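You operate a simulated robot arm through the tools that you are given. There is no shell and no other tool. Be economical: measure what you need, move in short steps, check, and stop when the job is done.

You are at the controls of a simulated two-armed robot. One attempt, no reset.

JOB
Take the grey tub and leave it on the shelf of the small steel table. Then take the grey wheel and leave it on the top shelf of the grey shelving. Then open the top blue drawer, take the grey pipe coupling on the top of the small steel table and put it away inside, then shut the drawer. Then stack the white carton labelled "washers" from the top of the small steel table on top of the white carton labelled "rings". Then put the black wheel on the shelf of the small steel table away on the top of the blue chest. Then open the sorting bench door. Do these in the order given. Set down upright: grey tub, grey pipe coupling.

The check looks at the end state, three seconds after you hand in, the way a careful person would. Anything else that was tipped, shoved, dropped, spilled or broken makes it a failure.

ROBOT AND FRAMES
Two 7-joint arms with two-finger parallel grippers on one trunk, on a base that drives. Base frame: it is fixed to the floor where the robot stands at the start and does not move with it; the origin is under the middle of the robot, x ahead of it, y to its left, z up; the surface under the hand at the start is at about z = 800. Lengths are in mm, angles in degrees, forces in N, time in s.
The left shoulder is at the start at [62, 197, 1054], the right one opposite. With the tool pointing down near the work surface each hand reaches from about 300 to 720 mm from the robot's upright axis, wherever it stands, measured 20 degrees to its own side. Places, roughly: black wheel (8x8x4 cm) [-900, 3600, 400]; drawer chest [900, 5300, 700]; grey pipe coupling (5x5x6 cm) [-500, 3500, 800]; grey tub (12x10x15 cm) [500, -100, 900]; grey wheel (8x8x4 cm) [900, 2100, 200]; shelf of the small steel table [-900, 3600, 400]; sorting bench door [-8000, -2800, 400]; top blue drawer [800, 5300, 800]; top of the blue chest [900, 4900, 900]; top shelf of the grey shelving [1000, 2500, 1700]; white carton [-750, 3750, 750]. Payload 1.57 kg a hand.
Tool frame (each hand has its own): the origin (TCP) lies between the finger pads and is the grasp point; the fingertips stand 30 mm ahead of it; z points along the fingers, y is the line along which they close. The gripper opens to 110 mm. The fingers are 24 mm wide and 12 mm thick; the gripper's body (48 by 112 mm) begins 78 mm behind the TCP.
Orientation is that of the tool frame in the base frame, as a unit quaternion [x, y, z, w]. With the fingers straight down and closing along the base's y, the tool's x points along the base's -x, its y along +y and its z along -z.

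CONTROLS
- The arms move only by the tool step_arm. It takes "left_increments", "right_increments" or both (then of equal length, played together; a hand with none holds still); each is a list of rows, each a list of 7 numbers: the shift along the tool's x, y, z in mm, then the turn, a rotation vector about the tool's x, y, z in degrees, then the opening, from 0 (shut) to 1 (fully open). In form: [[x, y, z, ax, ay, az, grip], ...]. A call has 1 to 20 rows; each row is the pose to reach, as a shift and turn from the pose commanded when the call began, along the tool's axes at that moment. Each row takes 0.2 s and may step no farther than 50 mm and 8.6 degrees from the row before; otherwise, or with a gripper value out of range, the whole call is refused. A pose out of reach is approached as far as the arm can. The call stops where the force on the tool passes 40 N (or 10 N more than at its start, if that is more) or the arm is blocked; 0.2 s more then pass. The fingers move at their own pace (about 72 mm/s each) and stop on an object; they squeeze with about 43 N. The grip force told is the motor's: it shows also when the fingers shut on nothing. Time passes only in rows, and 0.2 s behind the last, so rows that repeat a pose let the fingers close. It gives the time, the measured TCP pose, the force on the tool (base axes), the opening and the grip force at its end, in the units of the frame above (readings bear some noise), with the torque about the TCP (base axes, N m) and any sound that the robot's microphone picked up.
- Cameras (640 x 400 px; columns grow to the right, rows downward): "scene" is now at [97.5, -17.1, 1635.2]; the picture's right is [-0.32, -0.95, 0.00], its down [-0.80, 0.27, -0.54] and it looks along [0.51, -0.17, -0.84] (base axes); focal length 256 px, centre (320, 200). "left" rides on the left gripper at [70, -16, -141] in its tool frame; the picture's right is [0.23, 0.97, 0.00], its down [-0.85, 0.20, -0.48] and it looks along [-0.47, 0.11, 0.88] (tool axes); focal length 222 px, centre (320, 200). "right" rides on the right gripper at [70, 16, -141] in its tool frame; the picture's right is [-0.23, 0.97, 0.00], its down [-0.85, -0.20, -0.48] and it looks along [-0.47, -0.11, 0.88] (tool axes); focal length 222 px, centre (320, 200). There is no depth. A picture from a camera that has moved, and an enlarged one, comes with that camera's place and axes in the base frame and with its lens. The place of the scene camera against the robot may be out by one fixed shift of up to 12 mm in any direction.
- get_image(camera): a new picture of that camera. The clock stands still meanwhile.
- raise_lower(by): slides the trunk up (or, below 0, down) by that many mm; the arms and the scene camera ride with it, the base frame stays. It gives what a move gives, with no picture.
- base_move(legs): drives the robot by 1 to 6 legs, each [ahead, left, turn to the left] in mm, mm and degrees, along the robot's own axes; the way and the turn of a leg run together, so that a leg with both is an arc; at most 1500 mm and 180 degrees a leg. The arms and the cameras ride along, it lands a little off, and it stops where it bumps. It gives what a move gives.
- turn_head(pan, tilt): turns the head with the scene camera to pan (to the left, within 86 degrees either way) and tilt (down, from -29 to 69), counted from straight ahead of the robot. It gives what a move gives.
- inspect(camera, box): a new picture of the part [left, top, right, bottom] of that camera's present view, enlarged. The clock stands still meanwhile.
- finish_job(): hands the job in; it is judged then, once.

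Go step by step. Nothing tells you exact positions but the pictures and the camera data: compare them with the known pose of the tool, close in by small moves and look again before you grip or let go. The budget is 196 turns and 192 pictures, counting those below and the enlarged ones. Unless the task says otherwise, let go and move clear before handing in.

The tools are called after "Emit:" as name(argument=value, ...) on one line, values as JSON. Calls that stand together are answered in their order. step_arm: Moves the arms, as the interface text tells. Its arguments: {"type":"object","properties":{"left_increments":{"type":"array"},"right_increments":{"type":"array"}},"required":[]} The other tools are called the same way: raise_lower (by) slides the trunk up or down; base_move (legs) drives the base; turn_head (pan, tilt) turns the head that bears the scene camera; get_image (camera) takes a picture; inspect (camera, box) takes an enlarged picture of a part of a camera's view; finish_job () hands the job in.

At the start:

```text
clock: 0.0
left_tool_pos: [441.0, 90.6, 1100.4]
left_tool_rot: [0.0, 1.0, 0.0, 0.0]
left_ft_force: [0.2, -0.5, 0.4]
left_moment: [0.01, 0.01, -0.02]
left_width: 110.0
left_grasp_force: 0.0
right_tool_pos: [367.6, -258.4, 1070.7]
right_tool_rot: [-0.001, 1.0, 0.0, -0.001]
right_ft_force: [-0.3, -0.1, -0.9]
right_moment: [-0.04, 0.02, -0.01]
right_width: 110.2
right_grasp_force: 0.1
trunk travel left (down, up): [-650.0, 340.0]
robot x, y, heading: [1.2, -2.1, -0.1]
head pan, tilt: [-18.4, 57.2]
```

scene: 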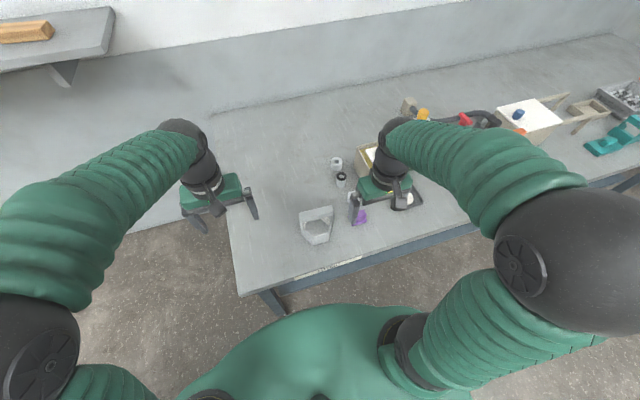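
right: 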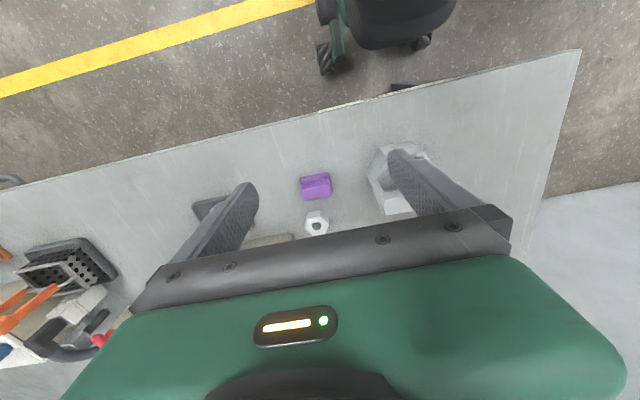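
left: 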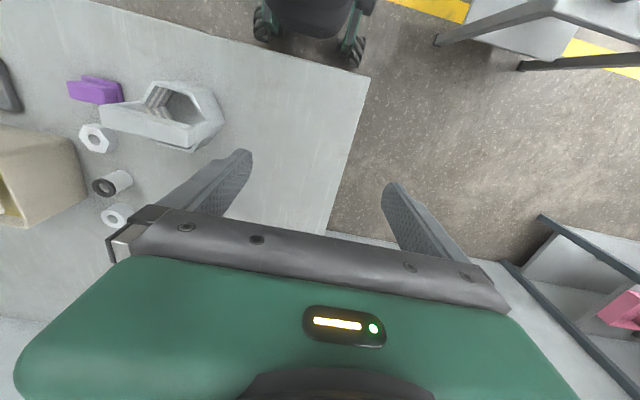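

I see the grey tub, an open-fronted bin, on the table near [480, -130]. I'll look closer before planning a grip.

Emit:
inspect(camera="scene", box=[260, 140, 420, 260])

Emit:
inspect(camera="left", box=[0, 50, 280, 230])

Emit:
inspect(camera="right", box=[240, 110, 480, 260])

```text
3.33 times, centred on (340, 200) of scene
camera zoom: at [97.5, -17.1, 1635.2], right [-0.32, -0.95, 0.0], down [-0.8, 0.27, -0.54], along [0.51, -0.17, -0.84], focal length 853 px, centre (253, 200)
```

zoom: 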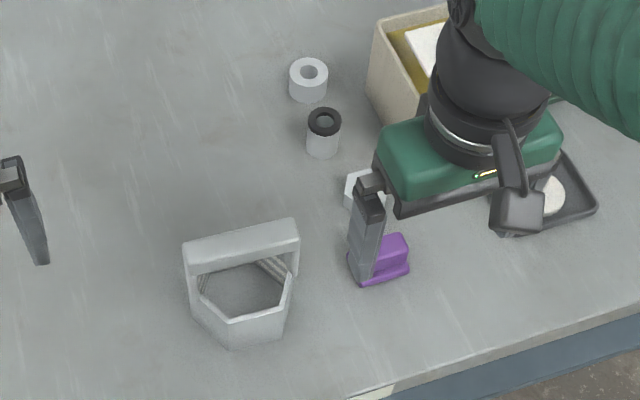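

```text
2.22 times, centred on (140, 140) of left
camera zoom: at [370.9, 73.8, 1241.7], right [-0.23, 0.97, 0.0], down [0.86, 0.2, 0.48], along [0.47, 0.11, -0.88], focal length 494 px, centre (720, 333)
```

zoom: 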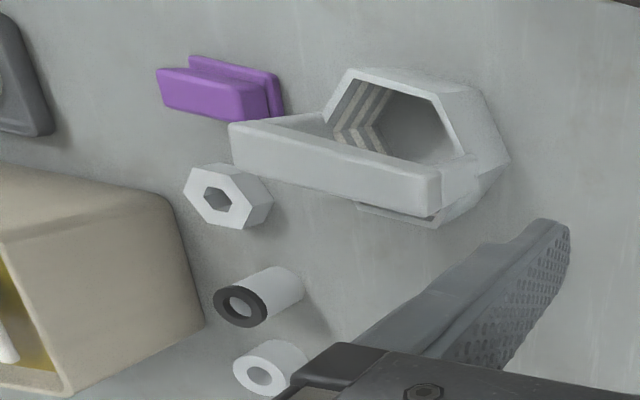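

```text
2.67 times, centred on (360, 185) of right
camera zoom: at [296.5, -244.7, 1212.0], right [0.23, 0.97, 0.0], down [0.86, -0.2, 0.48], along [0.47, -0.11, -0.88], focal length 592 px, centre (213, 240)
```

zoom: 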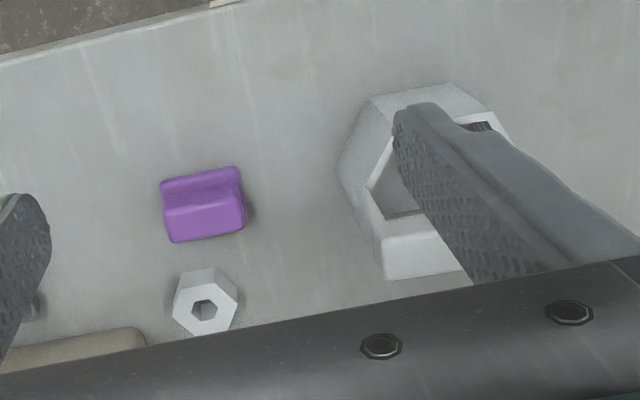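

The tub seems to have a bail handle over its middle, running along y at about z=940. Before I choose a grip I'll look around towards the small table and the shelving.

Emit:
turn_head(pan=86, tilt=15)

Emit:
get_image(camera="scene")

```text
clock: 1.8
left_tool_pos: [440.5, 90.9, 1100.0]
left_tool_rot: [0.0, 1.0, -0.001, 0.0]
left_ft_force: [-0.2, 0.3, 0.5]
left_moment: [0.03, 0.0, 0.0]
left_width: 109.9
left_grasp_force: 0.0
right_tool_pos: [367.2, -259.9, 1070.2]
right_tool_rot: [0.0, 1.0, 0.001, -0.001]
right_ft_force: [0.4, -0.3, 0.3]
right_moment: [-0.03, -0.01, -0.02]
right_width: 110.3
right_grasp_force: 0.0
trunk travel left (down, up): [-650.0, 340.0]
robot x, y, heading: [-1.8, -2.0, -0.0]
head pan, tilt: [85.9, 15.0]
```

```text
185 pictures are left
camera scene: at [38.1, 98.2, 1698.3], right [1.0, -0.07, 0.0], down [-0.02, -0.26, -0.97], along [0.07, 0.96, -0.26], focal length 256 px, centre (320, 200)
```

scene: 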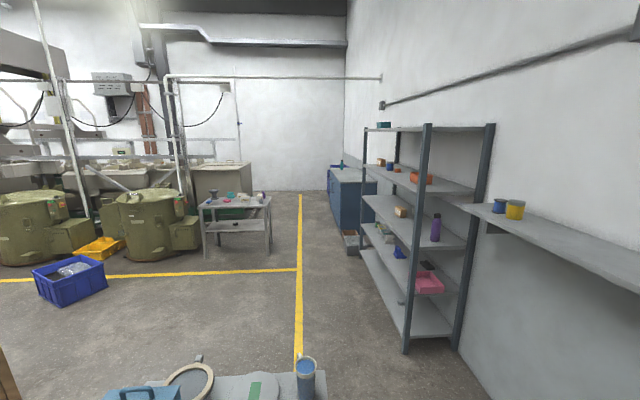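

Emit:
inspect(camera="scene", box=[180, 150, 300, 270])

Emit:
inspect(camera="scene", box=[310, 100, 550, 360])

```text
3.33 times, centred on (240, 210) of scene
camera zoom: at [38.1, 98.2, 1698.3], right [1.0, -0.07, 0.0], down [-0.02, -0.26, -0.97], along [0.07, 0.96, -0.26], focal length 853 px, centre (587, 167)
```

zoom: 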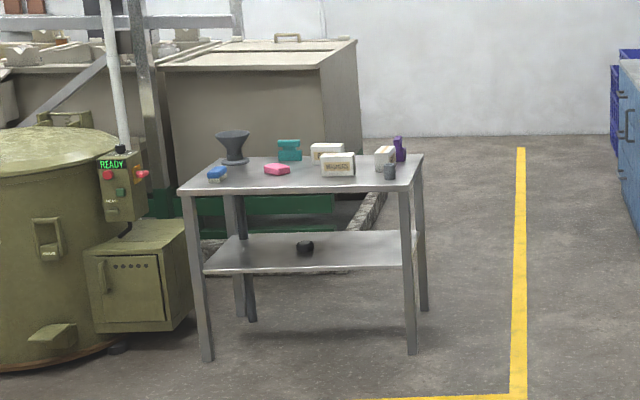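

```text
1.54 times, centred on (430, 230) of scene
camera zoom: at [38.1, 98.2, 1698.3], right [1.0, -0.07, 0.0], down [-0.02, -0.26, -0.97], along [0.07, 0.96, -0.26], focal length 394 px, centre (151, 154)
```

zoom: 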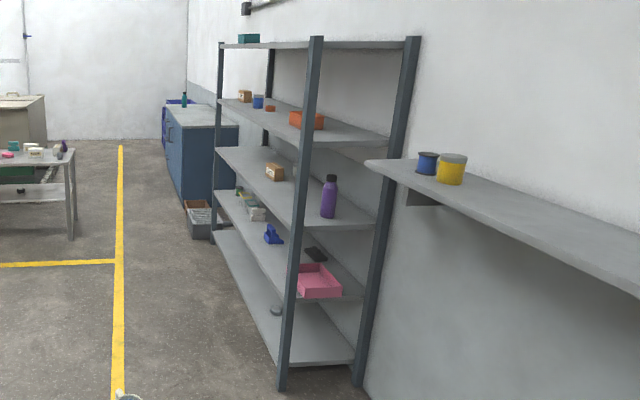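

The small steel table has its top at about z=740 and an open-fronted shelf at about z=400. I'll hold the tub's bail with a near-horizontal gripper so it fits under the top. First I'll back up and turn the right hand to a 20° pitch with the fingers closing vertically.

Emit:
base_move(legs=[[-160, 0, 0]])

Emit:
turn_head(pan=-12, tilt=45)

Emit:
step_arm(right_increments=[[0, 10, -3, -3.88, -3.88, 5.54, 1], [0, 20, -6, -7.76, -7.76, 11.08, 1], [0, 30, -9, -11.64, -11.64, 16.62, 1], [-10, 40, -12, -15.52, -15.52, 22.16, 1], [-20, 50, -15, -19.4, -19.4, 27.7, 1], [-30, 60, -18, -23.28, -23.28, 33.24, 1], [-40, 70, -20, -27.16, -27.16, 38.78, 1], [-50, 80, -20, -31.04, -31.04, 44.32, 1], [-60, 90, -20, -34.92, -34.92, 49.86, 1], [-70, 100, -20, -38.8, -38.8, 55.4, 1], [-80, 110, -20, -42.68, -42.68, 60.94, 1], [-90, 120, -20, -46.56, -46.56, 66.48, 1], [-100, 125, -20, -50.44, -50.44, 72.02, 1], [-110, 128, -20, -54.3, -54.3, 77.6, 1], [-110, 128, -20, -54.3, -54.3, 77.6, 1]])

Emit:
get_image(camera="scene")

Emit:
get_image(camera="right")

```text
clock: 3.2
left_tool_pos: [279.5, 89.3, 1098.5]
left_tool_rot: [0.001, 1.0, 0.001, -0.002]
left_ft_force: [0.5, 0.4, 0.4]
left_moment: [-0.01, 0.01, 0.02]
left_width: 110.1
left_grasp_force: 0.1
right_tool_pos: [204.6, -260.4, 1069.2]
right_tool_rot: [0.003, 1.0, 0.001, -0.001]
right_ft_force: [-0.2, 0.6, -0.5]
right_moment: [-0.03, -0.01, 0.01]
right_width: 110.3
right_grasp_force: 0.1
trunk travel left (down, up): [-650.0, 340.0]
robot x, y, heading: [-164.2, 1.0, -0.3]
head pan, tilt: [85.9, 15.0]
```

```text
clock: 5.0
left_tool_pos: [276.3, 89.1, 1100.6]
left_tool_rot: [0.002, 1.0, 0.0, 0.0]
left_ft_force: [0.3, -0.5, 0.1]
left_moment: [0.0, -0.03, 0.01]
left_width: 109.9
left_grasp_force: 0.0
right_tool_pos: [201.9, -261.7, 1069.7]
right_tool_rot: [0.002, 1.0, 0.0, 0.0]
right_ft_force: [0.0, 0.1, 0.2]
right_moment: [-0.03, 0.01, 0.01]
right_width: 109.8
right_grasp_force: 0.1
trunk travel left (down, up): [-650.0, 340.0]
robot x, y, heading: [-164.4, -1.1, -0.3]
head pan, tilt: [-12.0, 45.0]
```

```text
clock: 8.2
left_tool_pos: [279.6, 85.1, 1100.5]
left_tool_rot: [0.002, 1.0, 0.002, -0.001]
left_ft_force: [0.3, -0.1, 0.6]
left_moment: [0.08, 0.0, -0.02]
left_width: 109.9
left_grasp_force: 0.0
right_tool_pos: [363.6, -196.5, 1139.6]
right_tool_rot: [0.595, 0.564, 0.427, 0.383]
right_ft_force: [0.3, -0.7, -0.1]
right_moment: [0.02, 0.02, 0.11]
right_width: 109.9
right_grasp_force: 0.1
right hand out of reach, approached as far as the arm can: row 8, 9, 10, 11, 12, 13, 14, 15
trunk travel left (down, up): [-650.0, 340.0]
robot x, y, heading: [-164.0, -3.7, -0.0]
head pan, tilt: [-12.0, 45.0]
```

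```text
182 pictures are left
camera scene: at [-47.6, -17.3, 1652.0], right [-0.21, -0.98, 0.0], down [-0.69, 0.15, -0.7], along [0.69, -0.15, -0.71], focal length 256 px, centre (320, 200)
```

scene: 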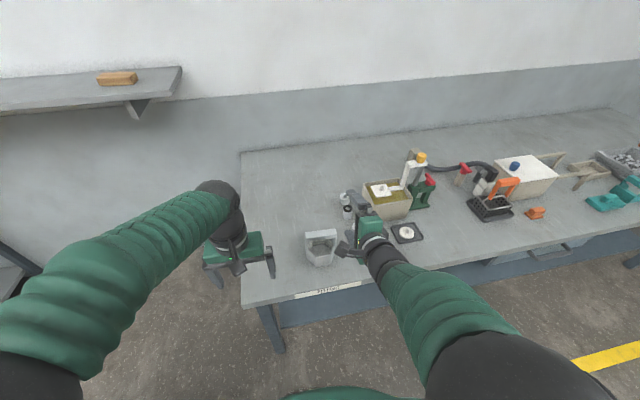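

```text
181 pictures are left
camera right: at [234.8, -132.8, 1209.7], right [0.34, -0.3, 0.89], down [-0.52, -0.85, -0.09], along [0.79, -0.43, -0.44], focal length 222 px, centre (320, 200)
```

right: 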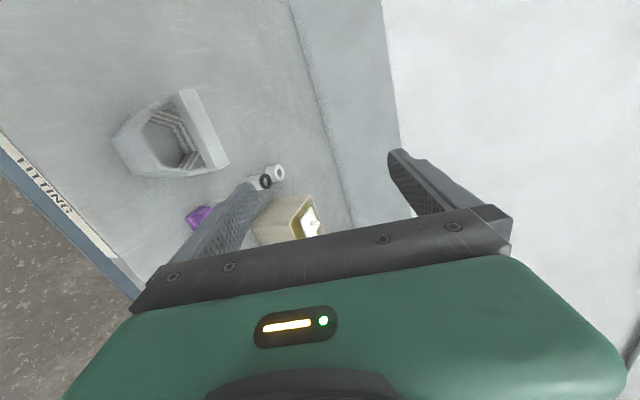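

The hand is turning, but it was too close to the body to get all the way. I'll push it forward, where the pose should be reachable, and check.

Emit:
step_arm(right_increments=[[-1, -2, 36, 0, 0, 0, 1], [-3, -6, 71, 0, 0, 0, 1], [-4, -9, 107, 0, 0, 0, 1], [-6, -12, 143, 0, 0, 0, 1], [-6, -12, 143, 0, 0, 0, 1], [-6, -12, 143, 0, 0, 0, 1]])

Emit:
get_image(camera="right")

```text
clock: 9.6
left_tool_pos: [275.1, 92.7, 1099.3]
left_tool_rot: [0.002, 1.0, 0.0, 0.0]
left_ft_force: [0.6, 0.2, -0.1]
left_moment: [0.02, -0.02, -0.01]
left_width: 109.9
left_grasp_force: 0.1
right_tool_pos: [423.9, -203.9, 1141.2]
right_tool_rot: [0.581, 0.577, 0.407, 0.405]
right_ft_force: [0.3, 0.2, 0.7]
right_moment: [0.0, 0.0, -0.02]
right_width: 109.7
right_grasp_force: 0.0
right hand out of reach, approached as far as the arm can: row 1, 2, 3, 4, 5, 6
trunk travel left (down, up): [-650.0, 340.0]
robot x, y, heading: [-163.8, 1.8, -0.3]
head pan, tilt: [-12.0, 45.0]
```

```text
180 pictures are left
camera right: at [295.9, -134.5, 1205.6], right [0.33, -0.23, 0.91], down [-0.52, -0.85, -0.03], along [0.79, -0.47, -0.4], focal length 222 px, centre (320, 200)
```

right: 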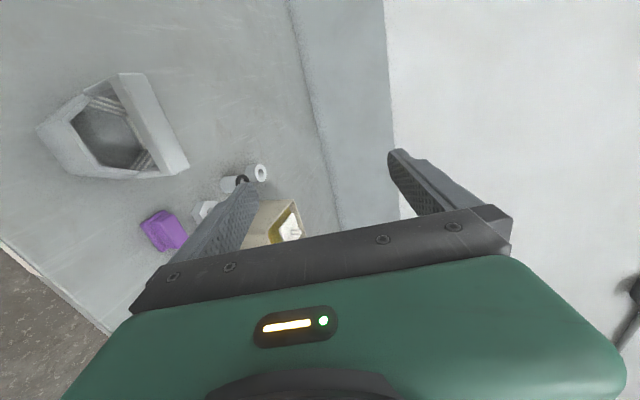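

The orientation is now right (pitched 20°), but the position is reach-limited because it's close to the body. I'll back up more and extend the arm instead.

Emit:
base_move(legs=[[-180, 0, 0]])

Emit:
step_arm(right_increments=[[0, 0, 40, 0, 0, 0, 1], [0, 0, 80, 0, 0, 0, 1], [0, 0, 120, 0, 0, 0, 1], [0, 0, 160, 0, 0, 0, 1], [0, 0, 160, 0, 0, 0, 1], [0, 0, 160, 0, 0, 0, 1]])

Emit:
get_image(camera="scene")

```text
clock: 11.1
left_tool_pos: [97.1, 89.9, 1100.8]
left_tool_rot: [0.003, 1.0, 0.0, -0.001]
left_ft_force: [0.1, 0.2, -0.4]
left_moment: [-0.03, -0.01, 0.02]
left_width: 109.9
left_grasp_force: 0.1
right_tool_pos: [245.2, -205.5, 1140.3]
right_tool_rot: [0.582, 0.577, 0.405, 0.404]
right_ft_force: [0.1, -0.7, 0.0]
right_moment: [0.04, -0.01, 0.06]
right_width: 109.7
right_grasp_force: 0.1
trunk travel left (down, up): [-650.0, 340.0]
robot x, y, heading: [-347.0, 3.1, -0.3]
head pan, tilt: [-12.0, 45.0]
```

```text
clock: 12.5
left_tool_pos: [91.9, 88.9, 1101.4]
left_tool_rot: [0.002, 1.0, -0.001, 0.0]
left_ft_force: [0.0, 0.3, 0.2]
left_moment: [-0.02, -0.03, 0.01]
left_width: 110.2
left_grasp_force: 0.0
right_tool_pos: [267.7, -195.1, 1163.8]
right_tool_rot: [0.584, 0.573, 0.409, 0.405]
right_ft_force: [0.0, -0.2, -0.2]
right_moment: [-0.01, -0.02, 0.0]
right_width: 109.9
right_grasp_force: 0.1
right hand out of reach, approached as far as the arm can: row 1, 2, 3, 4, 5, 6
trunk travel left (down, up): [-650.0, 340.0]
robot x, y, heading: [-347.4, 0.1, -0.2]
head pan, tilt: [-12.0, 45.0]
```

```text
179 pictures are left
camera scene: at [-234.8, -10.7, 1651.4], right [-0.21, -0.98, 0.0], down [-0.69, 0.15, -0.71], along [0.69, -0.15, -0.71], focal length 256 px, centre (320, 200)
```

scene: 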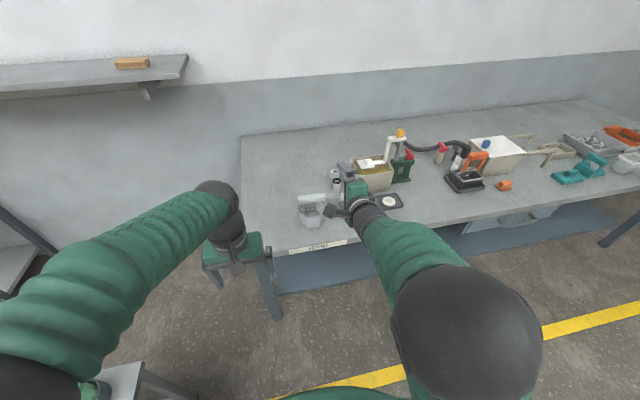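

The hand is stopped by a joint limit, so I'll roll it the other way about its axis, by 180° with the camera side flipped, while drawing back.

Emit:
step_arm(right_increments=[[0, 5, -20, 0, 0, -8.5, 1], [0, 10, -40, 0, 0, -17, 1], [0, 15, -60, 0, 0, -25.5, 1], [0, 20, -80, 0, 0, -34, 1], [0, 20, -80, 0, 0, -42.5, 1], [0, 20, -80, 0, 0, -51, 1], [0, 20, -80, 0, 0, -59.5, 1], [0, 20, -80, 0, 0, -68, 1], [0, 20, -80, 0, 0, -76.5, 1], [0, 20, -80, 0, 0, -85, 1], [0, 20, -80, 0, 0, -93.5, 1], [0, 20, -80, 0, 0, -102, 1], [0, 20, -80, 0, 0, -110.5, 1], [0, 20, -80, 0, 0, -119, 1], [0, 20, -80, 0, 0, -127.5, 1], [0, 20, -80, 0, 0, -136, 1], [0, 20, -80, 0, 0, -144.5, 1], [0, 20, -80, 0, 0, -153, 1], [0, 20, -80, 0, 0, -161.5, 1], [0, 20, -80, 0, 0, -170, 1]])

Emit:
get_image(camera="scene")

```text
clock: 16.7
left_tool_pos: [93.2, 91.3, 1100.6]
left_tool_rot: [0.003, 1.0, 0.0, 0.002]
left_ft_force: [-0.3, 0.1, -0.6]
left_moment: [0.02, -0.01, -0.01]
left_width: 110.1
left_grasp_force: 0.0
right_tool_pos: [199.4, -187.0, 1279.7]
right_tool_rot: [-0.522, 0.644, -0.352, 0.434]
right_ft_force: [0.5, -0.9, -0.3]
right_moment: [0.01, 0.03, 0.01]
right_width: 110.0
right_grasp_force: 0.0
right hand out of reach, approached as far as the arm can: row 15, 16, 17, 18, 19, 20
trunk travel left (down, up): [-650.0, 340.0]
robot x, y, heading: [-344.5, 1.3, -0.4]
head pan, tilt: [-12.0, 45.0]
```

```text
178 pictures are left
camera scene: at [-236.4, -9.5, 1650.7], right [-0.21, -0.98, 0.0], down [-0.69, 0.15, -0.71], along [0.69, -0.15, -0.71], focal length 256 px, centre (320, 200)
```

scene: 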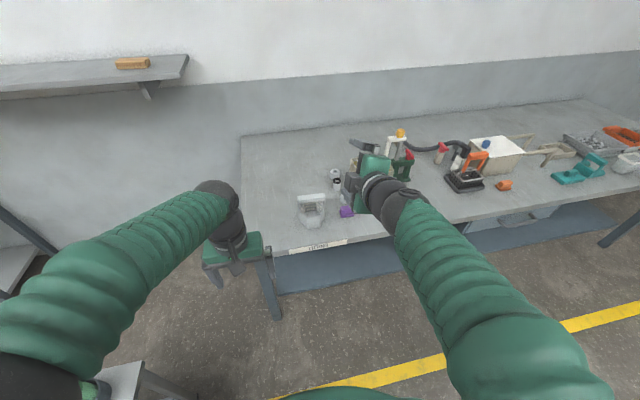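

The roll is nearly there with the fingers closing vertically. Next I'll lower the hand towards handle height, short of the tub.

Emit:
step_arm(right_increments=[[-1, 31, 24, 0, 0, -2, 1], [-3, 62, 49, 0, 0, -4, 1], [-4, 93, 73, 0, 0, -6, 1], [-6, 125, 98, 0, 0, -8, 1], [-7, 156, 122, 0, 0, -10, 1], [-9, 187, 147, 0, 0, -10, 1], [-11, 218, 171, 0, 0, -10, 1], [-11, 218, 171, 0, 0, -10, 1]])

Emit:
get_image(camera="right")

```text
clock: 18.5
left_tool_pos: [93.0, 86.6, 1100.7]
left_tool_rot: [0.003, 1.0, 0.001, 0.0]
left_ft_force: [0.3, -1.0, -0.3]
left_moment: [-0.01, 0.01, -0.03]
left_width: 109.8
left_grasp_force: 0.0
right_tool_pos: [280.5, -135.5, 1021.1]
right_tool_rot: [-0.573, 0.6, -0.386, 0.403]
right_ft_force: [0.4, -0.3, 0.3]
right_moment: [0.01, 0.03, 0.02]
right_width: 109.9
right_grasp_force: 0.0
right hand out of reach, approached as far as the arm can: row 1, 2, 3
trunk travel left (down, up): [-650.0, 340.0]
robot x, y, heading: [-344.4, 5.1, -0.6]
head pan, tilt: [-12.0, 45.0]
```

```text
177 pictures are left
camera right: at [141.0, -206.1, 1057.3], right [-0.36, 0.27, -0.89], down [-0.35, 0.85, 0.4], along [0.86, 0.46, -0.21], focal length 222 px, centre (320, 200)
```

right: 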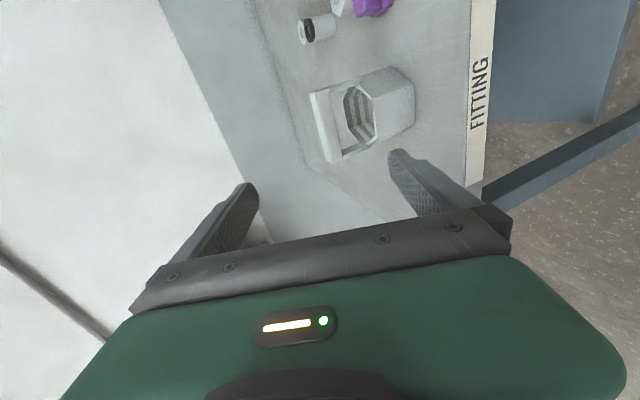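

The hand is now at [280, -135, 1021], pitched 22°. I'll zoom in on the tub to measure its handle.

Emit:
inspect(camera="right", box=[280, 50, 440, 180])

Emit:
inspect(camera="scene", box=[270, 160, 370, 240])

```text
3.08 times, centred on (360, 115) of right
camera zoom: at [141.0, -206.1, 1057.3], right [-0.36, 0.27, -0.89], down [-0.35, 0.85, 0.4], along [0.86, 0.46, -0.21], focal length 684 px, centre (197, 462)
```

zoom: 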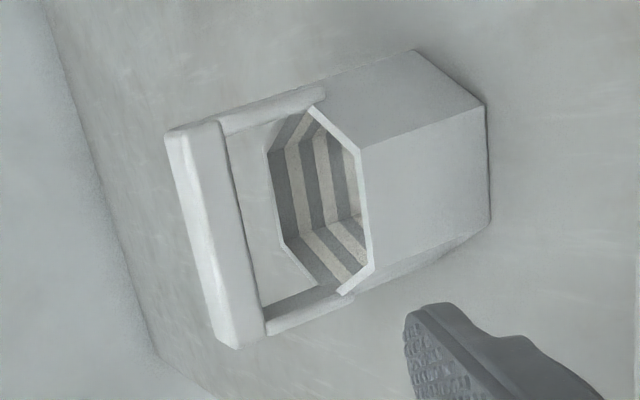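

```text
5.00 times, centred on (320, 200) of scene
camera zoom: at [-233.9, -15.2, 1651.3], right [-0.21, -0.98, 0.0], down [-0.69, 0.15, -0.71], along [0.69, -0.15, -0.71], focal length 1279 px, centre (320, 200)
```

zoom: 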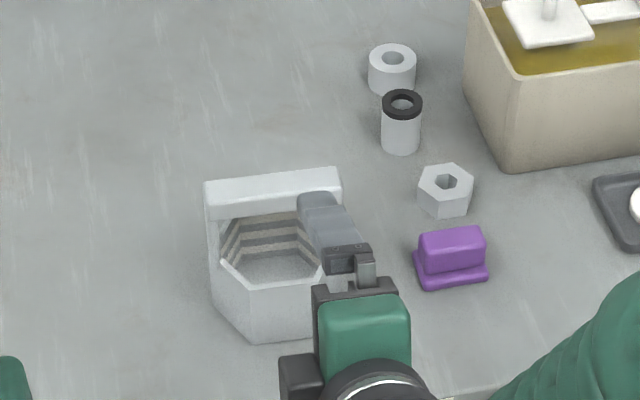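

The handle is an arch, with the crossbar near [478, -138, 927] and about 55 mm of clear space under it. I'll line up 100 mm short of the bar with the fingers about 50 mm apart.

Emit:
step_arm(right_increments=[[1, 4, 37, 0, 0, -1, 0.6], [2, 8, 74, 0, 0, -2, 0.45], [2.5, 12.4, 110, 0, 0, -2.6, 0.45], [2.5, 12.4, 110, 0, 0, -2.6, 0.45], [2.5, 12.4, 110, 0, 0, -2.6, 0.45]])

Emit:
get_image(camera="right")

Emit:
get_image(camera="scene")

```text
clock: 19.7
left_tool_pos: [94.6, 90.6, 1101.1]
left_tool_rot: [0.002, 1.0, 0.0, 0.001]
left_ft_force: [-1.1, -0.4, 0.0]
left_moment: [0.01, 0.01, 0.0]
left_width: 110.1
left_grasp_force: 0.1
right_tool_pos: [378.5, -137.9, 966.6]
right_tool_rot: [0.587, -0.586, 0.397, -0.393]
right_ft_force: [-0.3, 1.2, -0.5]
right_moment: [0.01, -0.01, 0.02]
right_width: 49.4
right_grasp_force: 0.0
trunk travel left (down, up): [-650.0, 340.0]
robot x, y, heading: [-344.6, 3.9, -0.4]
head pan, tilt: [-12.0, 45.0]
```

```text
174 pictures are left
camera right: at [239.7, -207.7, 1007.2], right [-0.37, 0.22, -0.9], down [-0.37, 0.86, 0.36], along [0.85, 0.46, -0.23], focal length 222 px, centre (320, 200)
```

right: 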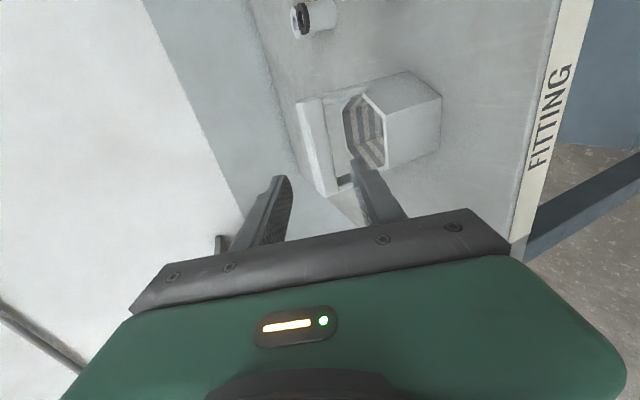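

```text
173 pictures are left
camera scene: at [-233.6, -10.5, 1651.3], right [-0.21, -0.98, 0.0], down [-0.69, 0.15, -0.71], along [0.69, -0.15, -0.71], focal length 256 px, centre (320, 200)
```

scene: 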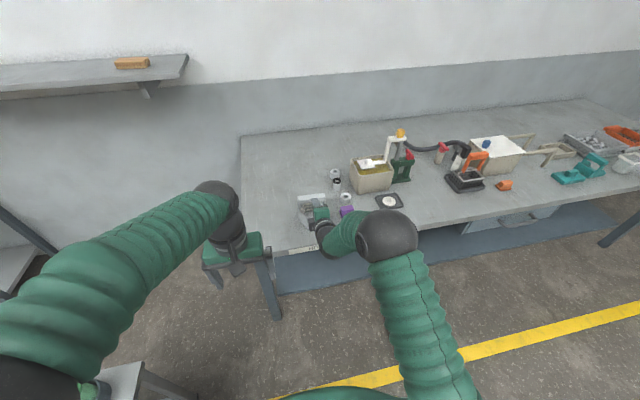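

The bar projects right where I expected it, so I'll advance 65 mm and look again.

Emit:
step_arm(right_increments=[[0, 0, 22, 0, 0, 0, 0.45], [0, 0, 44, 0, 0, 0, 0.45], [0, 0, 65, 0, 0, 0, 0.45], [0, 0, 65, 0, 0, 0, 0.45]])

Emit:
inspect(camera="right", box=[200, 30, 480, 230])

Emit:
inspect(camera="scene", box=[270, 160, 370, 240])

```text
clock: 20.7
left_tool_pos: [94.0, 89.6, 1100.9]
left_tool_rot: [0.003, 1.0, -0.001, 0.0]
left_ft_force: [0.0, 0.5, -0.1]
left_moment: [0.0, 0.01, 0.0]
left_width: 110.1
left_grasp_force: 0.0
right_tool_pos: [439.1, -134.7, 946.9]
right_tool_rot: [0.587, -0.585, 0.397, -0.394]
right_ft_force: [0.2, 0.3, 0.9]
right_moment: [0.01, -0.02, 0.02]
right_width: 49.3
right_grasp_force: 0.0
trunk travel left (down, up): [-650.0, 340.0]
robot x, y, heading: [-349.0, -2.7, -0.4]
head pan, tilt: [-12.0, 45.0]
```

```text
2.00 times, centred on (340, 130) of right
camera zoom: at [300.9, -206.2, 984.8], right [-0.37, 0.22, -0.9], down [-0.37, 0.86, 0.36], along [0.85, 0.46, -0.23], focal length 444 px, centre (280, 340)
```

zoom: 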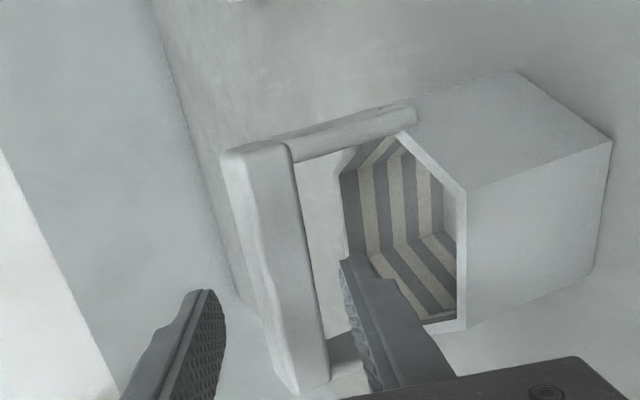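

```text
5.00 times, centred on (320, 200) of scene
camera zoom: at [-233.4, -10.5, 1651.3], right [-0.21, -0.98, 0.0], down [-0.69, 0.15, -0.71], along [0.69, -0.15, -0.71], focal length 1279 px, centre (320, 200)
```

zoom: 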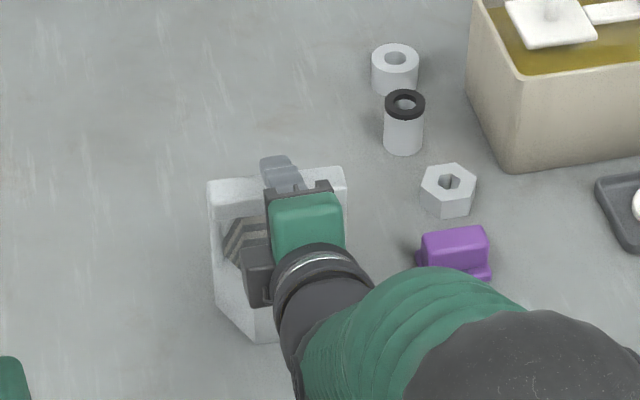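

The bar sits between the fingers and is centred well. I'll go in 33 mm more and close on it.

Emit:
step_arm(right_increments=[[0, 1, 17, 0, 0, 0, 0.45], [0, 2, 33, 0, 0, 0, 0.45], [0, 2, 33, 0, 0, 0, 0.45]])

Emit:
inspect(camera="right", box=[200, 30, 480, 230])

```text
clock: 21.5
left_tool_pos: [93.0, 90.0, 1101.5]
left_tool_rot: [0.003, 1.0, 0.0, 0.002]
left_ft_force: [-0.6, 0.2, -0.2]
left_moment: [0.03, -0.01, -0.01]
left_width: 110.1
left_grasp_force: 0.2
right_tool_pos: [467.0, -137.2, 930.5]
right_tool_rot: [0.587, -0.586, 0.397, -0.393]
right_ft_force: [-0.9, 0.7, 0.4]
right_moment: [-0.01, -0.01, -0.02]
right_width: 49.6
right_grasp_force: 0.0
trunk travel left (down, up): [-650.0, 340.0]
robot x, y, heading: [-340.7, 3.0, -0.5]
head pan, tilt: [-12.0, 45.0]
```

```text
2.00 times, centred on (340, 130) of right
camera zoom: at [328.2, -207.5, 970.7], right [-0.37, 0.22, -0.9], down [-0.37, 0.86, 0.36], along [0.85, 0.46, -0.23], focal length 444 px, centre (280, 340)
```

zoom: 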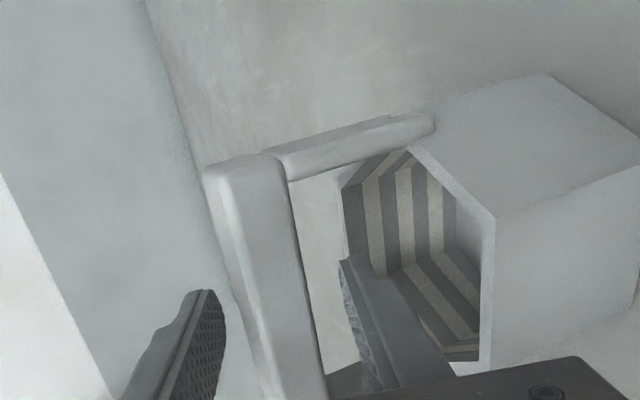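

Triangulating puts the bar centre a few mm ahead of the TCP, between the pads. I'll close and then lift a little.

Emit:
step_arm(right_increments=[[0, 0, 4, 0, 0, 0, 0.3], [0, 0, 4, 0, 0, 0, 0], [0, 0, 4, 0, 0, 0, 0], [0, 0, 4, 0, 0, 0, 0], [0, 0, 4, 0, 0, 0, 0]])

Emit:
inspect(camera="right", box=[200, 30, 480, 230])

```text
clock: 22.7
left_tool_pos: [93.5, 90.4, 1101.5]
left_tool_rot: [0.003, 1.0, 0.0, 0.002]
left_ft_force: [1.0, 0.0, -0.3]
left_moment: [-0.02, -0.04, 0.0]
left_width: 110.0
left_grasp_force: 0.0
right_tool_pos: [472.3, -135.8, 933.3]
right_tool_rot: [0.587, -0.585, 0.397, -0.395]
right_ft_force: [3.7, 2.6, 9.7]
right_moment: [0.68, -0.72, -0.12]
right_width: 29.7
right_grasp_force: 39.7
trunk travel left (down, up): [-650.0, 340.0]
robot x, y, heading: [-346.6, 5.3, -0.6]
head pan, tilt: [-12.0, 45.0]
```

```text
2.00 times, centred on (340, 130) of right
camera zoom: at [333.3, -206.2, 970.5], right [-0.36, 0.22, -0.9], down [-0.37, 0.86, 0.36], along [0.86, 0.46, -0.23], focal length 444 px, centre (280, 340)
```

zoom: 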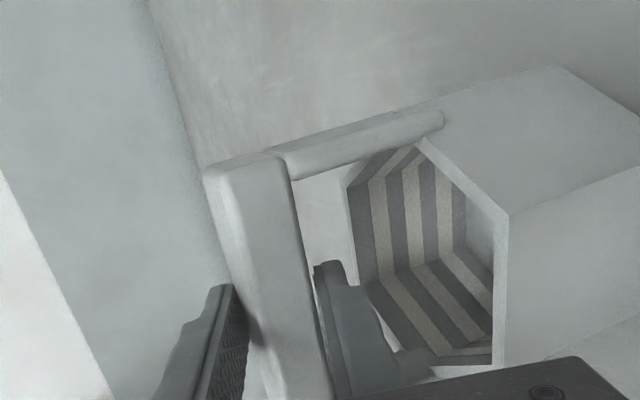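

I have the bar, but the pads sit diagonally on a squarish section (29.7 mm), so lifting now would tilt the tub. I'll open, level the gripper so the pads lie flat, and regrip.

Emit:
step_arm(right_increments=[[0, 0, 4, 0, 0, 0, 0.3], [0, 0, 4, 0, 0, 0, 0.5], [0, 0, 4, 5.5, 0, 0, 0.5], [0, 0, 4, 11, 0, 0, 0.5], [0, 0, 4, 16.5, 0, 0, 0.5], [0, 0, 4, 22.3, 0, 0, 0.5], [0, 0, 4, 22.3, 0, 0, 0.5]])

Emit:
inspect(camera="right", box=[200, 30, 480, 230])

Emit:
inspect(camera="scene", box=[240, 150, 400, 270])

```text
clock: 24.3
left_tool_pos: [92.8, 90.8, 1099.6]
left_tool_rot: [0.002, 1.0, 0.0, 0.001]
left_ft_force: [-0.3, -0.6, -0.1]
left_moment: [-0.03, -0.01, 0.01]
left_width: 109.7
left_grasp_force: 0.0
right_tool_pos: [476.2, -135.1, 927.5]
right_tool_rot: [0.5, -0.497, 0.502, -0.5]
right_ft_force: [-0.5, 0.0, -0.4]
right_moment: [-0.02, 0.01, 0.0]
right_width: 54.8
right_grasp_force: 0.1
trunk travel left (down, up): [-650.0, 340.0]
robot x, y, heading: [-345.9, 2.8, -0.5]
head pan, tilt: [-12.0, 45.0]
```

```text
2.00 times, centred on (340, 130) of right
camera zoom: at [333.2, -205.8, 910.9], right [0.0, 0.22, -0.97], down [-0.48, 0.86, 0.19], along [0.88, 0.47, 0.11], focal length 444 px, centre (280, 340)
```

zoom: 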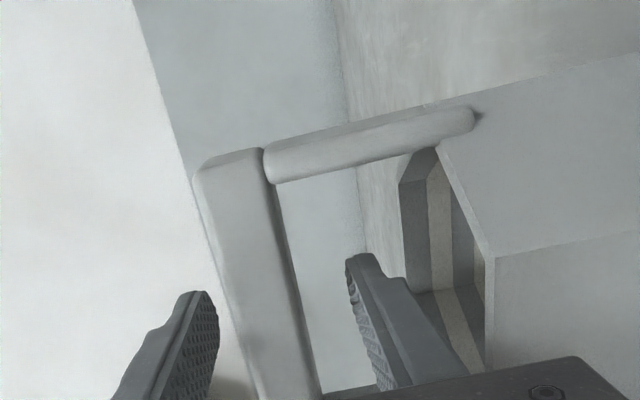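

```text
3.33 times, centred on (320, 210) of scene
camera zoom: at [-233.1, -10.3, 1651.3], right [-0.21, -0.98, 0.0], down [-0.69, 0.15, -0.71], along [0.69, -0.15, -0.71], focal length 853 px, centre (320, 167)
```

zoom: 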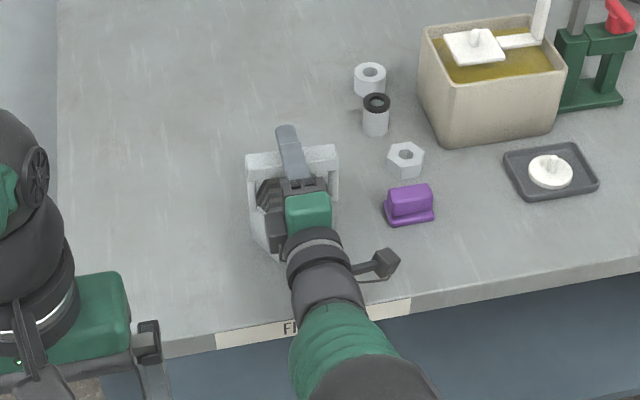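

The gripper is level and the bar is flat between the pads. I'll shift up a few mm and close.

Emit:
step_arm(right_increments=[[0, -5, 0, 0, 0, 0, 0.5], [0, -5, 0, 0, 0, 0, 0], [0, -5, 0, 0, 0, 0, 0], [0, -5, 0, 0, 0, 0, 0], [0, -5, 0, 0, 0, 0, 0]])

```text
clock: 25.5
left_tool_pos: [93.6, 89.9, 1099.3]
left_tool_rot: [0.002, 1.0, 0.0, 0.002]
left_ft_force: [0.0, 0.6, 0.3]
left_moment: [0.04, 0.02, 0.0]
left_width: 110.1
left_grasp_force: 0.0
right_tool_pos: [476.4, -135.5, 932.9]
right_tool_rot: [0.501, -0.498, 0.502, -0.5]
right_ft_force: [0.9, 0.0, -0.2]
right_moment: [0.0, 0.0, -0.01]
right_width: 21.6
right_grasp_force: 34.3
trunk travel left (down, up): [-650.0, 340.0]
robot x, y, heading: [-345.8, 1.4, -0.7]
head pan, tilt: [-12.0, 45.0]
```

That's a clean 21.6 mm grip with no side force. Lifting now.

Emit:
step_arm(right_increments=[[0, -20, 0, 0, 0, 0, 0], [0, -50, 0, 0, 0, 0, 0], [0, -90, 0, 0, 0, 0, 0], [0, -120, 0, 0, 0, 0, 0], [0, -120, 0, 0, 0, 0, 0]])

Emit:
get_image(camera="scene")

```text
clock: 26.7
left_tool_pos: [95.6, 90.2, 1100.8]
left_tool_rot: [0.002, 1.0, 0.0, 0.001]
left_ft_force: [1.1, -0.7, -0.5]
left_moment: [0.01, 0.0, -0.03]
left_width: 109.9
left_grasp_force: 0.0
right_tool_pos: [476.2, -133.1, 1054.6]
right_tool_rot: [0.5, -0.498, 0.502, -0.499]
right_ft_force: [0.3, -0.3, -1.9]
right_moment: [0.02, -0.05, 0.02]
right_width: 21.6
right_grasp_force: 34.8
trunk travel left (down, up): [-650.0, 340.0]
robot x, y, heading: [-345.9, 1.5, -0.5]
head pan, tilt: [-12.0, 45.0]
```

```text
166 pictures are left
camera scene: at [-232.0, -10.3, 1651.2], right [-0.21, -0.98, 0.0], down [-0.69, 0.15, -0.7], along [0.69, -0.15, -0.71], focal length 256 px, centre (320, 200)
```

scene: 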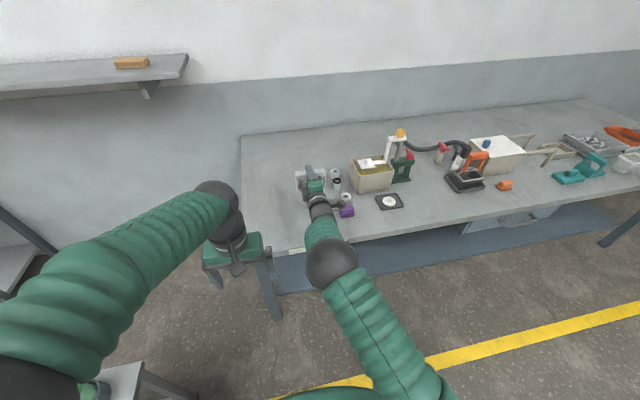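

The tub is lifted and hanging upright. Before driving I'll look to the left for obstacles.

Emit:
turn_head(pan=86, tilt=35)

Emit:
get_image(camera="scene")

Emit:
turn_head(pan=45, tilt=35)

Emit:
get_image(camera="scene")

```text
clock: 28.4
left_tool_pos: [93.6, 90.1, 1102.1]
left_tool_rot: [0.003, 1.0, 0.0, 0.001]
left_ft_force: [0.7, -0.5, -0.4]
left_moment: [0.0, -0.02, -0.02]
left_width: 110.0
left_grasp_force: 0.1
right_tool_pos: [475.4, -134.3, 1053.7]
right_tool_rot: [0.5, -0.498, 0.502, -0.5]
right_ft_force: [-0.1, -1.2, -1.4]
right_moment: [-0.03, 0.01, 0.01]
right_width: 21.7
right_grasp_force: 34.8
trunk travel left (down, up): [-650.0, 340.0]
robot x, y, heading: [-346.1, 3.5, -0.1]
head pan, tilt: [85.9, 35.0]
```

```text
165 pictures are left
camera scene: at [-305.1, 95.0, 1666.2], right [1.0, -0.08, 0.0], down [-0.05, -0.57, -0.82], along [0.06, 0.82, -0.57], focal length 256 px, centre (320, 200)
```

scene: 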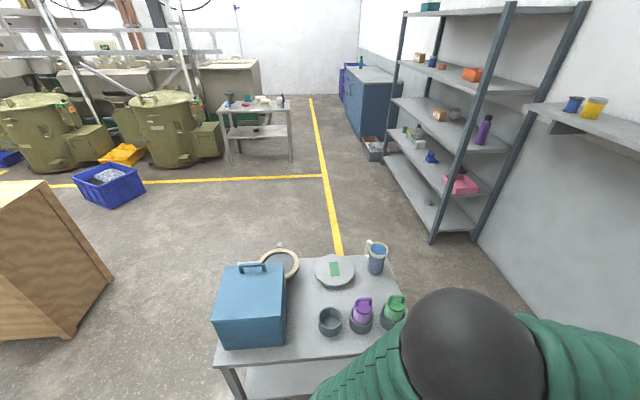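

```text
clock: 29.5
left_tool_pos: [93.8, 89.5, 1101.0]
left_tool_rot: [0.002, 1.0, 0.0, 0.001]
left_ft_force: [0.5, 0.6, 0.0]
left_moment: [-0.02, 0.02, 0.01]
left_width: 109.9
left_grasp_force: 0.1
right_tool_pos: [476.0, -133.6, 1054.0]
right_tool_rot: [0.5, -0.497, 0.503, -0.5]
right_ft_force: [0.4, 1.4, -1.9]
right_moment: [-0.01, -0.01, 0.0]
right_width: 21.5
right_grasp_force: 34.5
trunk travel left (down, up): [-650.0, 340.0]
robot x, y, heading: [-344.5, 3.6, -0.7]
head pan, tilt: [45.0, 35.0]
```

```text
164 pictures are left
camera scene: at [-249.4, 69.1, 1666.1], right [0.7, -0.71, 0.0], down [-0.41, -0.4, -0.82], along [0.58, 0.58, -0.58], focal length 256 px, centre (320, 200)
```

scene: 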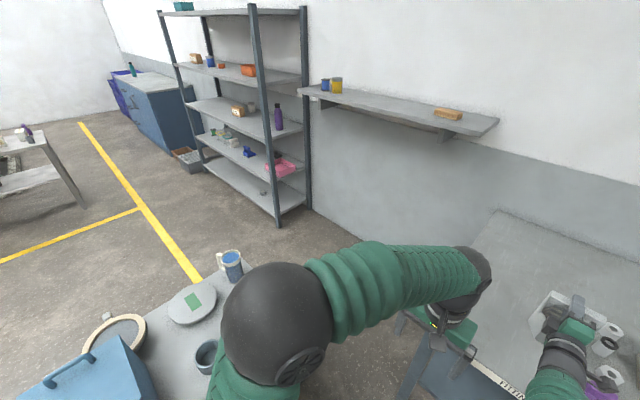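

There's a side table at x≈-620..80, y≈500..920 between me and the goal. I'll raise the trunk so the tub clears everything, turn to face +y in place, then look towards -x.

Emit:
raise_lower(by=220)

Emit:
base_move(legs=[[-150, 0, 0], [0, 0, 90]])

Emit:
get_image(camera="scene")

```text
clock: 31.9
left_tool_pos: [94.0, 90.3, 1320.5]
left_tool_rot: [0.002, 1.0, 0.0, 0.0]
left_ft_force: [-0.3, 0.5, 0.1]
left_moment: [-0.01, -0.01, 0.0]
left_width: 110.0
left_grasp_force: 0.0
right_tool_pos: [477.0, -133.0, 1274.7]
right_tool_rot: [0.501, -0.498, 0.502, -0.499]
right_ft_force: [0.2, -0.5, -2.6]
right_moment: [-0.01, 0.0, -0.01]
right_width: 21.3
right_grasp_force: 34.5
trunk travel left (down, up): [-870.0, 120.0]
robot x, y, heading: [-344.2, 3.2, -0.5]
head pan, tilt: [45.0, 35.0]
```

```text
clock: 37.0
left_tool_pos: [-575.3, 444.7, 1321.3]
left_tool_rot: [-0.696, 0.718, 0.001, 0.0]
left_ft_force: [0.0, 0.8, 0.2]
left_moment: [-0.03, 0.03, 0.02]
left_width: 110.2
left_grasp_force: 0.1
right_tool_pos: [-342.5, 822.0, 1274.9]
right_tool_rot: [-0.706, 0.008, -0.011, 0.708]
right_ft_force: [-0.3, 0.7, -1.5]
right_moment: [0.0, 0.02, -0.02]
right_width: 21.5
right_grasp_force: 34.7
trunk travel left (down, up): [-870.0, 120.0]
robot x, y, heading: [-494.4, 5.1, 88.1]
head pan, tilt: [45.0, 35.0]
```

```text
163 pictures are left
camera scene: at [-558.0, 108.3, 1886.1], right [0.73, 0.68, 0.0], down [0.39, -0.42, -0.82], along [-0.56, 0.6, -0.58], focal length 256 px, centre (320, 200)
```

scene: 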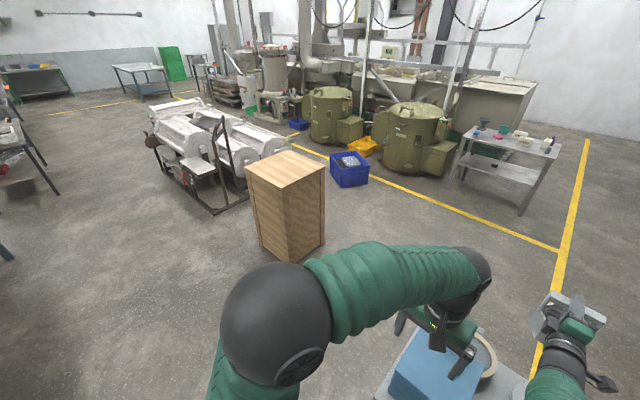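

The way is open: crate at x<-1770, side table at x>-620. I'll strafe to x≈-1200, drive ahead to y≈2000, then shift back to x≈-830.

Emit:
base_move(legs=[[0, 700, 2], [1500, 0, 0], [500, 0, 0], [0, -370, 0]])

Emit:
turn_head(pan=0, tilt=40)

Emit:
get_image(camera="scene")

```text
clock: 52.4
left_tool_pos: [-934.7, 2452.1, 1320.5]
left_tool_rot: [-0.707, 0.707, -0.002, 0.005]
left_ft_force: [-1.1, 0.0, 0.3]
left_moment: [-0.02, -0.12, -0.03]
left_width: 110.0
left_grasp_force: 0.1
right_tool_pos: [-712.4, 2835.5, 1277.3]
right_tool_rot: [-0.705, -0.006, -0.005, 0.709]
right_ft_force: [-1.5, -0.3, -1.4]
right_moment: [-0.02, 0.0, -0.11]
right_width: 21.4
right_grasp_force: 34.8
trunk travel left (down, up): [-870.0, 120.0]
robot x, y, heading: [-830.0, 2013.7, 89.5]
head pan, tilt: [45.0, 35.0]
```

```text
clock: 53.5
left_tool_pos: [-918.8, 2450.4, 1322.2]
left_tool_rot: [-0.706, 0.709, 0.003, 0.002]
left_ft_force: [0.4, -0.8, -0.6]
left_moment: [0.01, 0.02, 0.0]
left_width: 109.9
left_grasp_force: 0.1
right_tool_pos: [-696.5, 2833.1, 1278.0]
right_tool_rot: [-0.705, -0.001, 0.0, 0.709]
right_ft_force: [0.4, -0.1, -1.9]
right_moment: [-0.01, 0.02, -0.01]
right_width: 21.5
right_grasp_force: 35.5
trunk travel left (down, up): [-870.0, 120.0]
robot x, y, heading: [-836.0, 2014.6, 89.9]
head pan, tilt: [0.0, 40.0]
```

```text
162 pictures are left
camera scene: at [-832.4, 2141.6, 1878.5], right [1.0, 0.0, 0.0], down [0.0, -0.64, -0.76], along [0.0, 0.76, -0.64], focal length 256 px, centre (320, 200)
```

scene: 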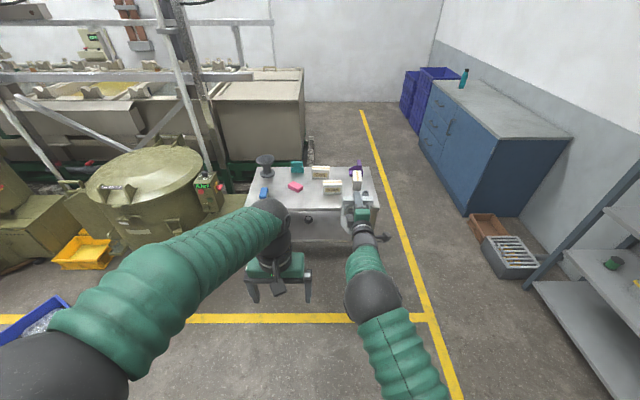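

I'm well placed in front of the table. I'll lower the trunk so the tub is just above shelf height.

Emit:
raise_lower(by=-690)

Emit:
turn_head(pan=0, tilt=22)

Emit:
get_image(camera="scene")

Emit:
get_image(camera="right")

```text
refused: -690 is not a number from -400 to 400
```

```text
clock: 54.3
left_tool_pos: [-924.1, 2450.3, 1321.9]
left_tool_rot: [-0.707, 0.707, 0.002, 0.002]
left_ft_force: [0.8, 0.2, -0.4]
left_moment: [-0.05, -0.01, -0.01]
left_width: 109.7
left_grasp_force: 0.0
right_tool_pos: [-702.0, 2833.6, 1277.8]
right_tool_rot: [-0.705, -0.002, -0.001, 0.709]
right_ft_force: [0.7, 0.3, -2.0]
right_moment: [0.0, -0.01, -0.01]
right_width: 21.5
right_grasp_force: 34.6
trunk travel left (down, up): [-870.0, 120.0]
robot x, y, heading: [-833.5, 2014.8, 89.8]
head pan, tilt: [0.0, 22.0]
```

```text
161 pictures are left
camera scene: at [-837.2, 2149.6, 1906.5], right [1.0, 0.0, 0.0], down [0.0, -0.38, -0.93], along [0.0, 0.93, -0.38], focal length 256 px, centre (320, 200)
```

scene: 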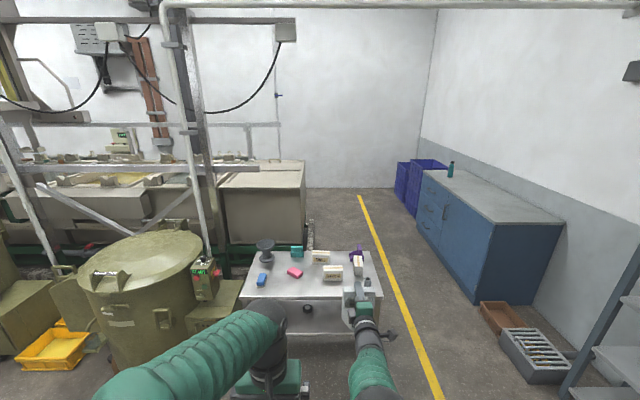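

```text
160 pictures are left
camera right: at [-632.7, 2692.0, 1261.0], right [-0.22, 0.01, -0.97], down [-0.85, -0.48, 0.19], along [-0.47, 0.88, 0.11], focal length 222 px, centre (320, 200)
```

right: 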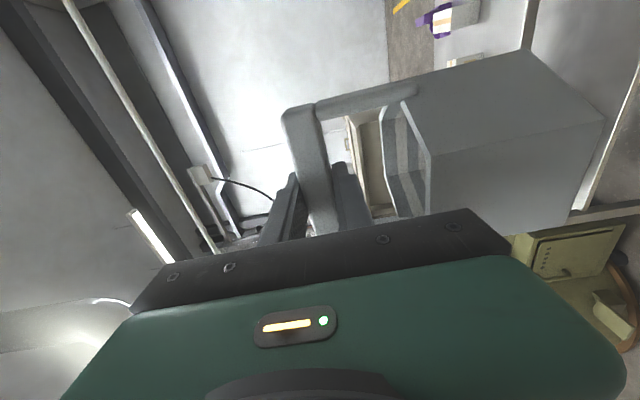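

Trunk moves are limited to 400 each, so I'll lower it in two steps.

Emit:
raise_lower(by=-400)

Emit:
raise_lower(by=-290)

Emit:
get_image(camera="scene")

Emit:
get_image(camera="right")

```text
clock: 58.1
left_tool_pos: [-921.9, 2449.3, 922.0]
left_tool_rot: [0.707, -0.707, -0.001, -0.002]
left_ft_force: [-0.2, -1.2, -0.5]
left_moment: [-0.02, 0.03, -0.02]
left_width: 110.2
left_grasp_force: 0.0
right_tool_pos: [-699.4, 2833.5, 878.6]
right_tool_rot: [-0.705, -0.001, -0.001, 0.709]
right_ft_force: [0.0, -0.2, -1.6]
right_moment: [-0.01, 0.02, -0.02]
right_width: 21.6
right_grasp_force: 34.9
trunk travel left (down, up): [-470.0, 520.0]
robot x, y, heading: [-832.6, 2021.3, 89.7]
head pan, tilt: [0.0, 22.0]
```

```text
clock: 61.1
left_tool_pos: [-922.3, 2450.3, 633.1]
left_tool_rot: [-0.706, 0.708, 0.001, 0.001]
left_ft_force: [0.9, 0.2, -0.1]
left_moment: [0.01, 0.04, -0.02]
left_width: 109.9
left_grasp_force: 0.0
right_tool_pos: [-699.8, 2832.7, 587.6]
right_tool_rot: [-0.705, -0.003, -0.001, 0.709]
right_ft_force: [0.6, 0.8, -2.0]
right_moment: [-0.03, 0.02, 0.0]
right_width: 21.7
right_grasp_force: 34.6
trunk travel left (down, up): [-180.0, 810.0]
robot x, y, heading: [-833.4, 2015.6, 89.6]
head pan, tilt: [0.0, 22.0]
```

```text
159 pictures are left
camera scene: at [-834.4, 2147.5, 1216.7], right [1.0, 0.0, 0.0], down [0.0, -0.38, -0.93], along [0.0, 0.93, -0.38], focal length 256 px, centre (320, 200)
```

scene: 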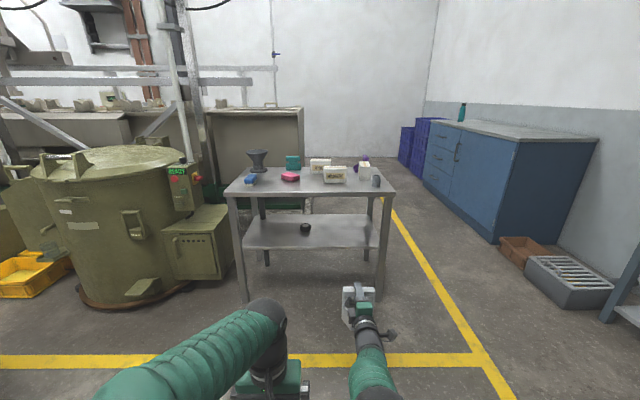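

```text
158 pictures are left
camera right: at [-631.2, 2691.0, 571.0], right [-0.22, 0.01, -0.97], down [-0.85, -0.48, 0.19], along [-0.47, 0.88, 0.11], focal length 222 px, centre (320, 200)
```

right: 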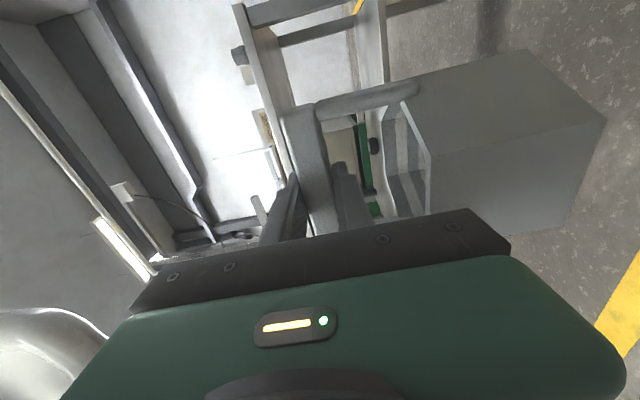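

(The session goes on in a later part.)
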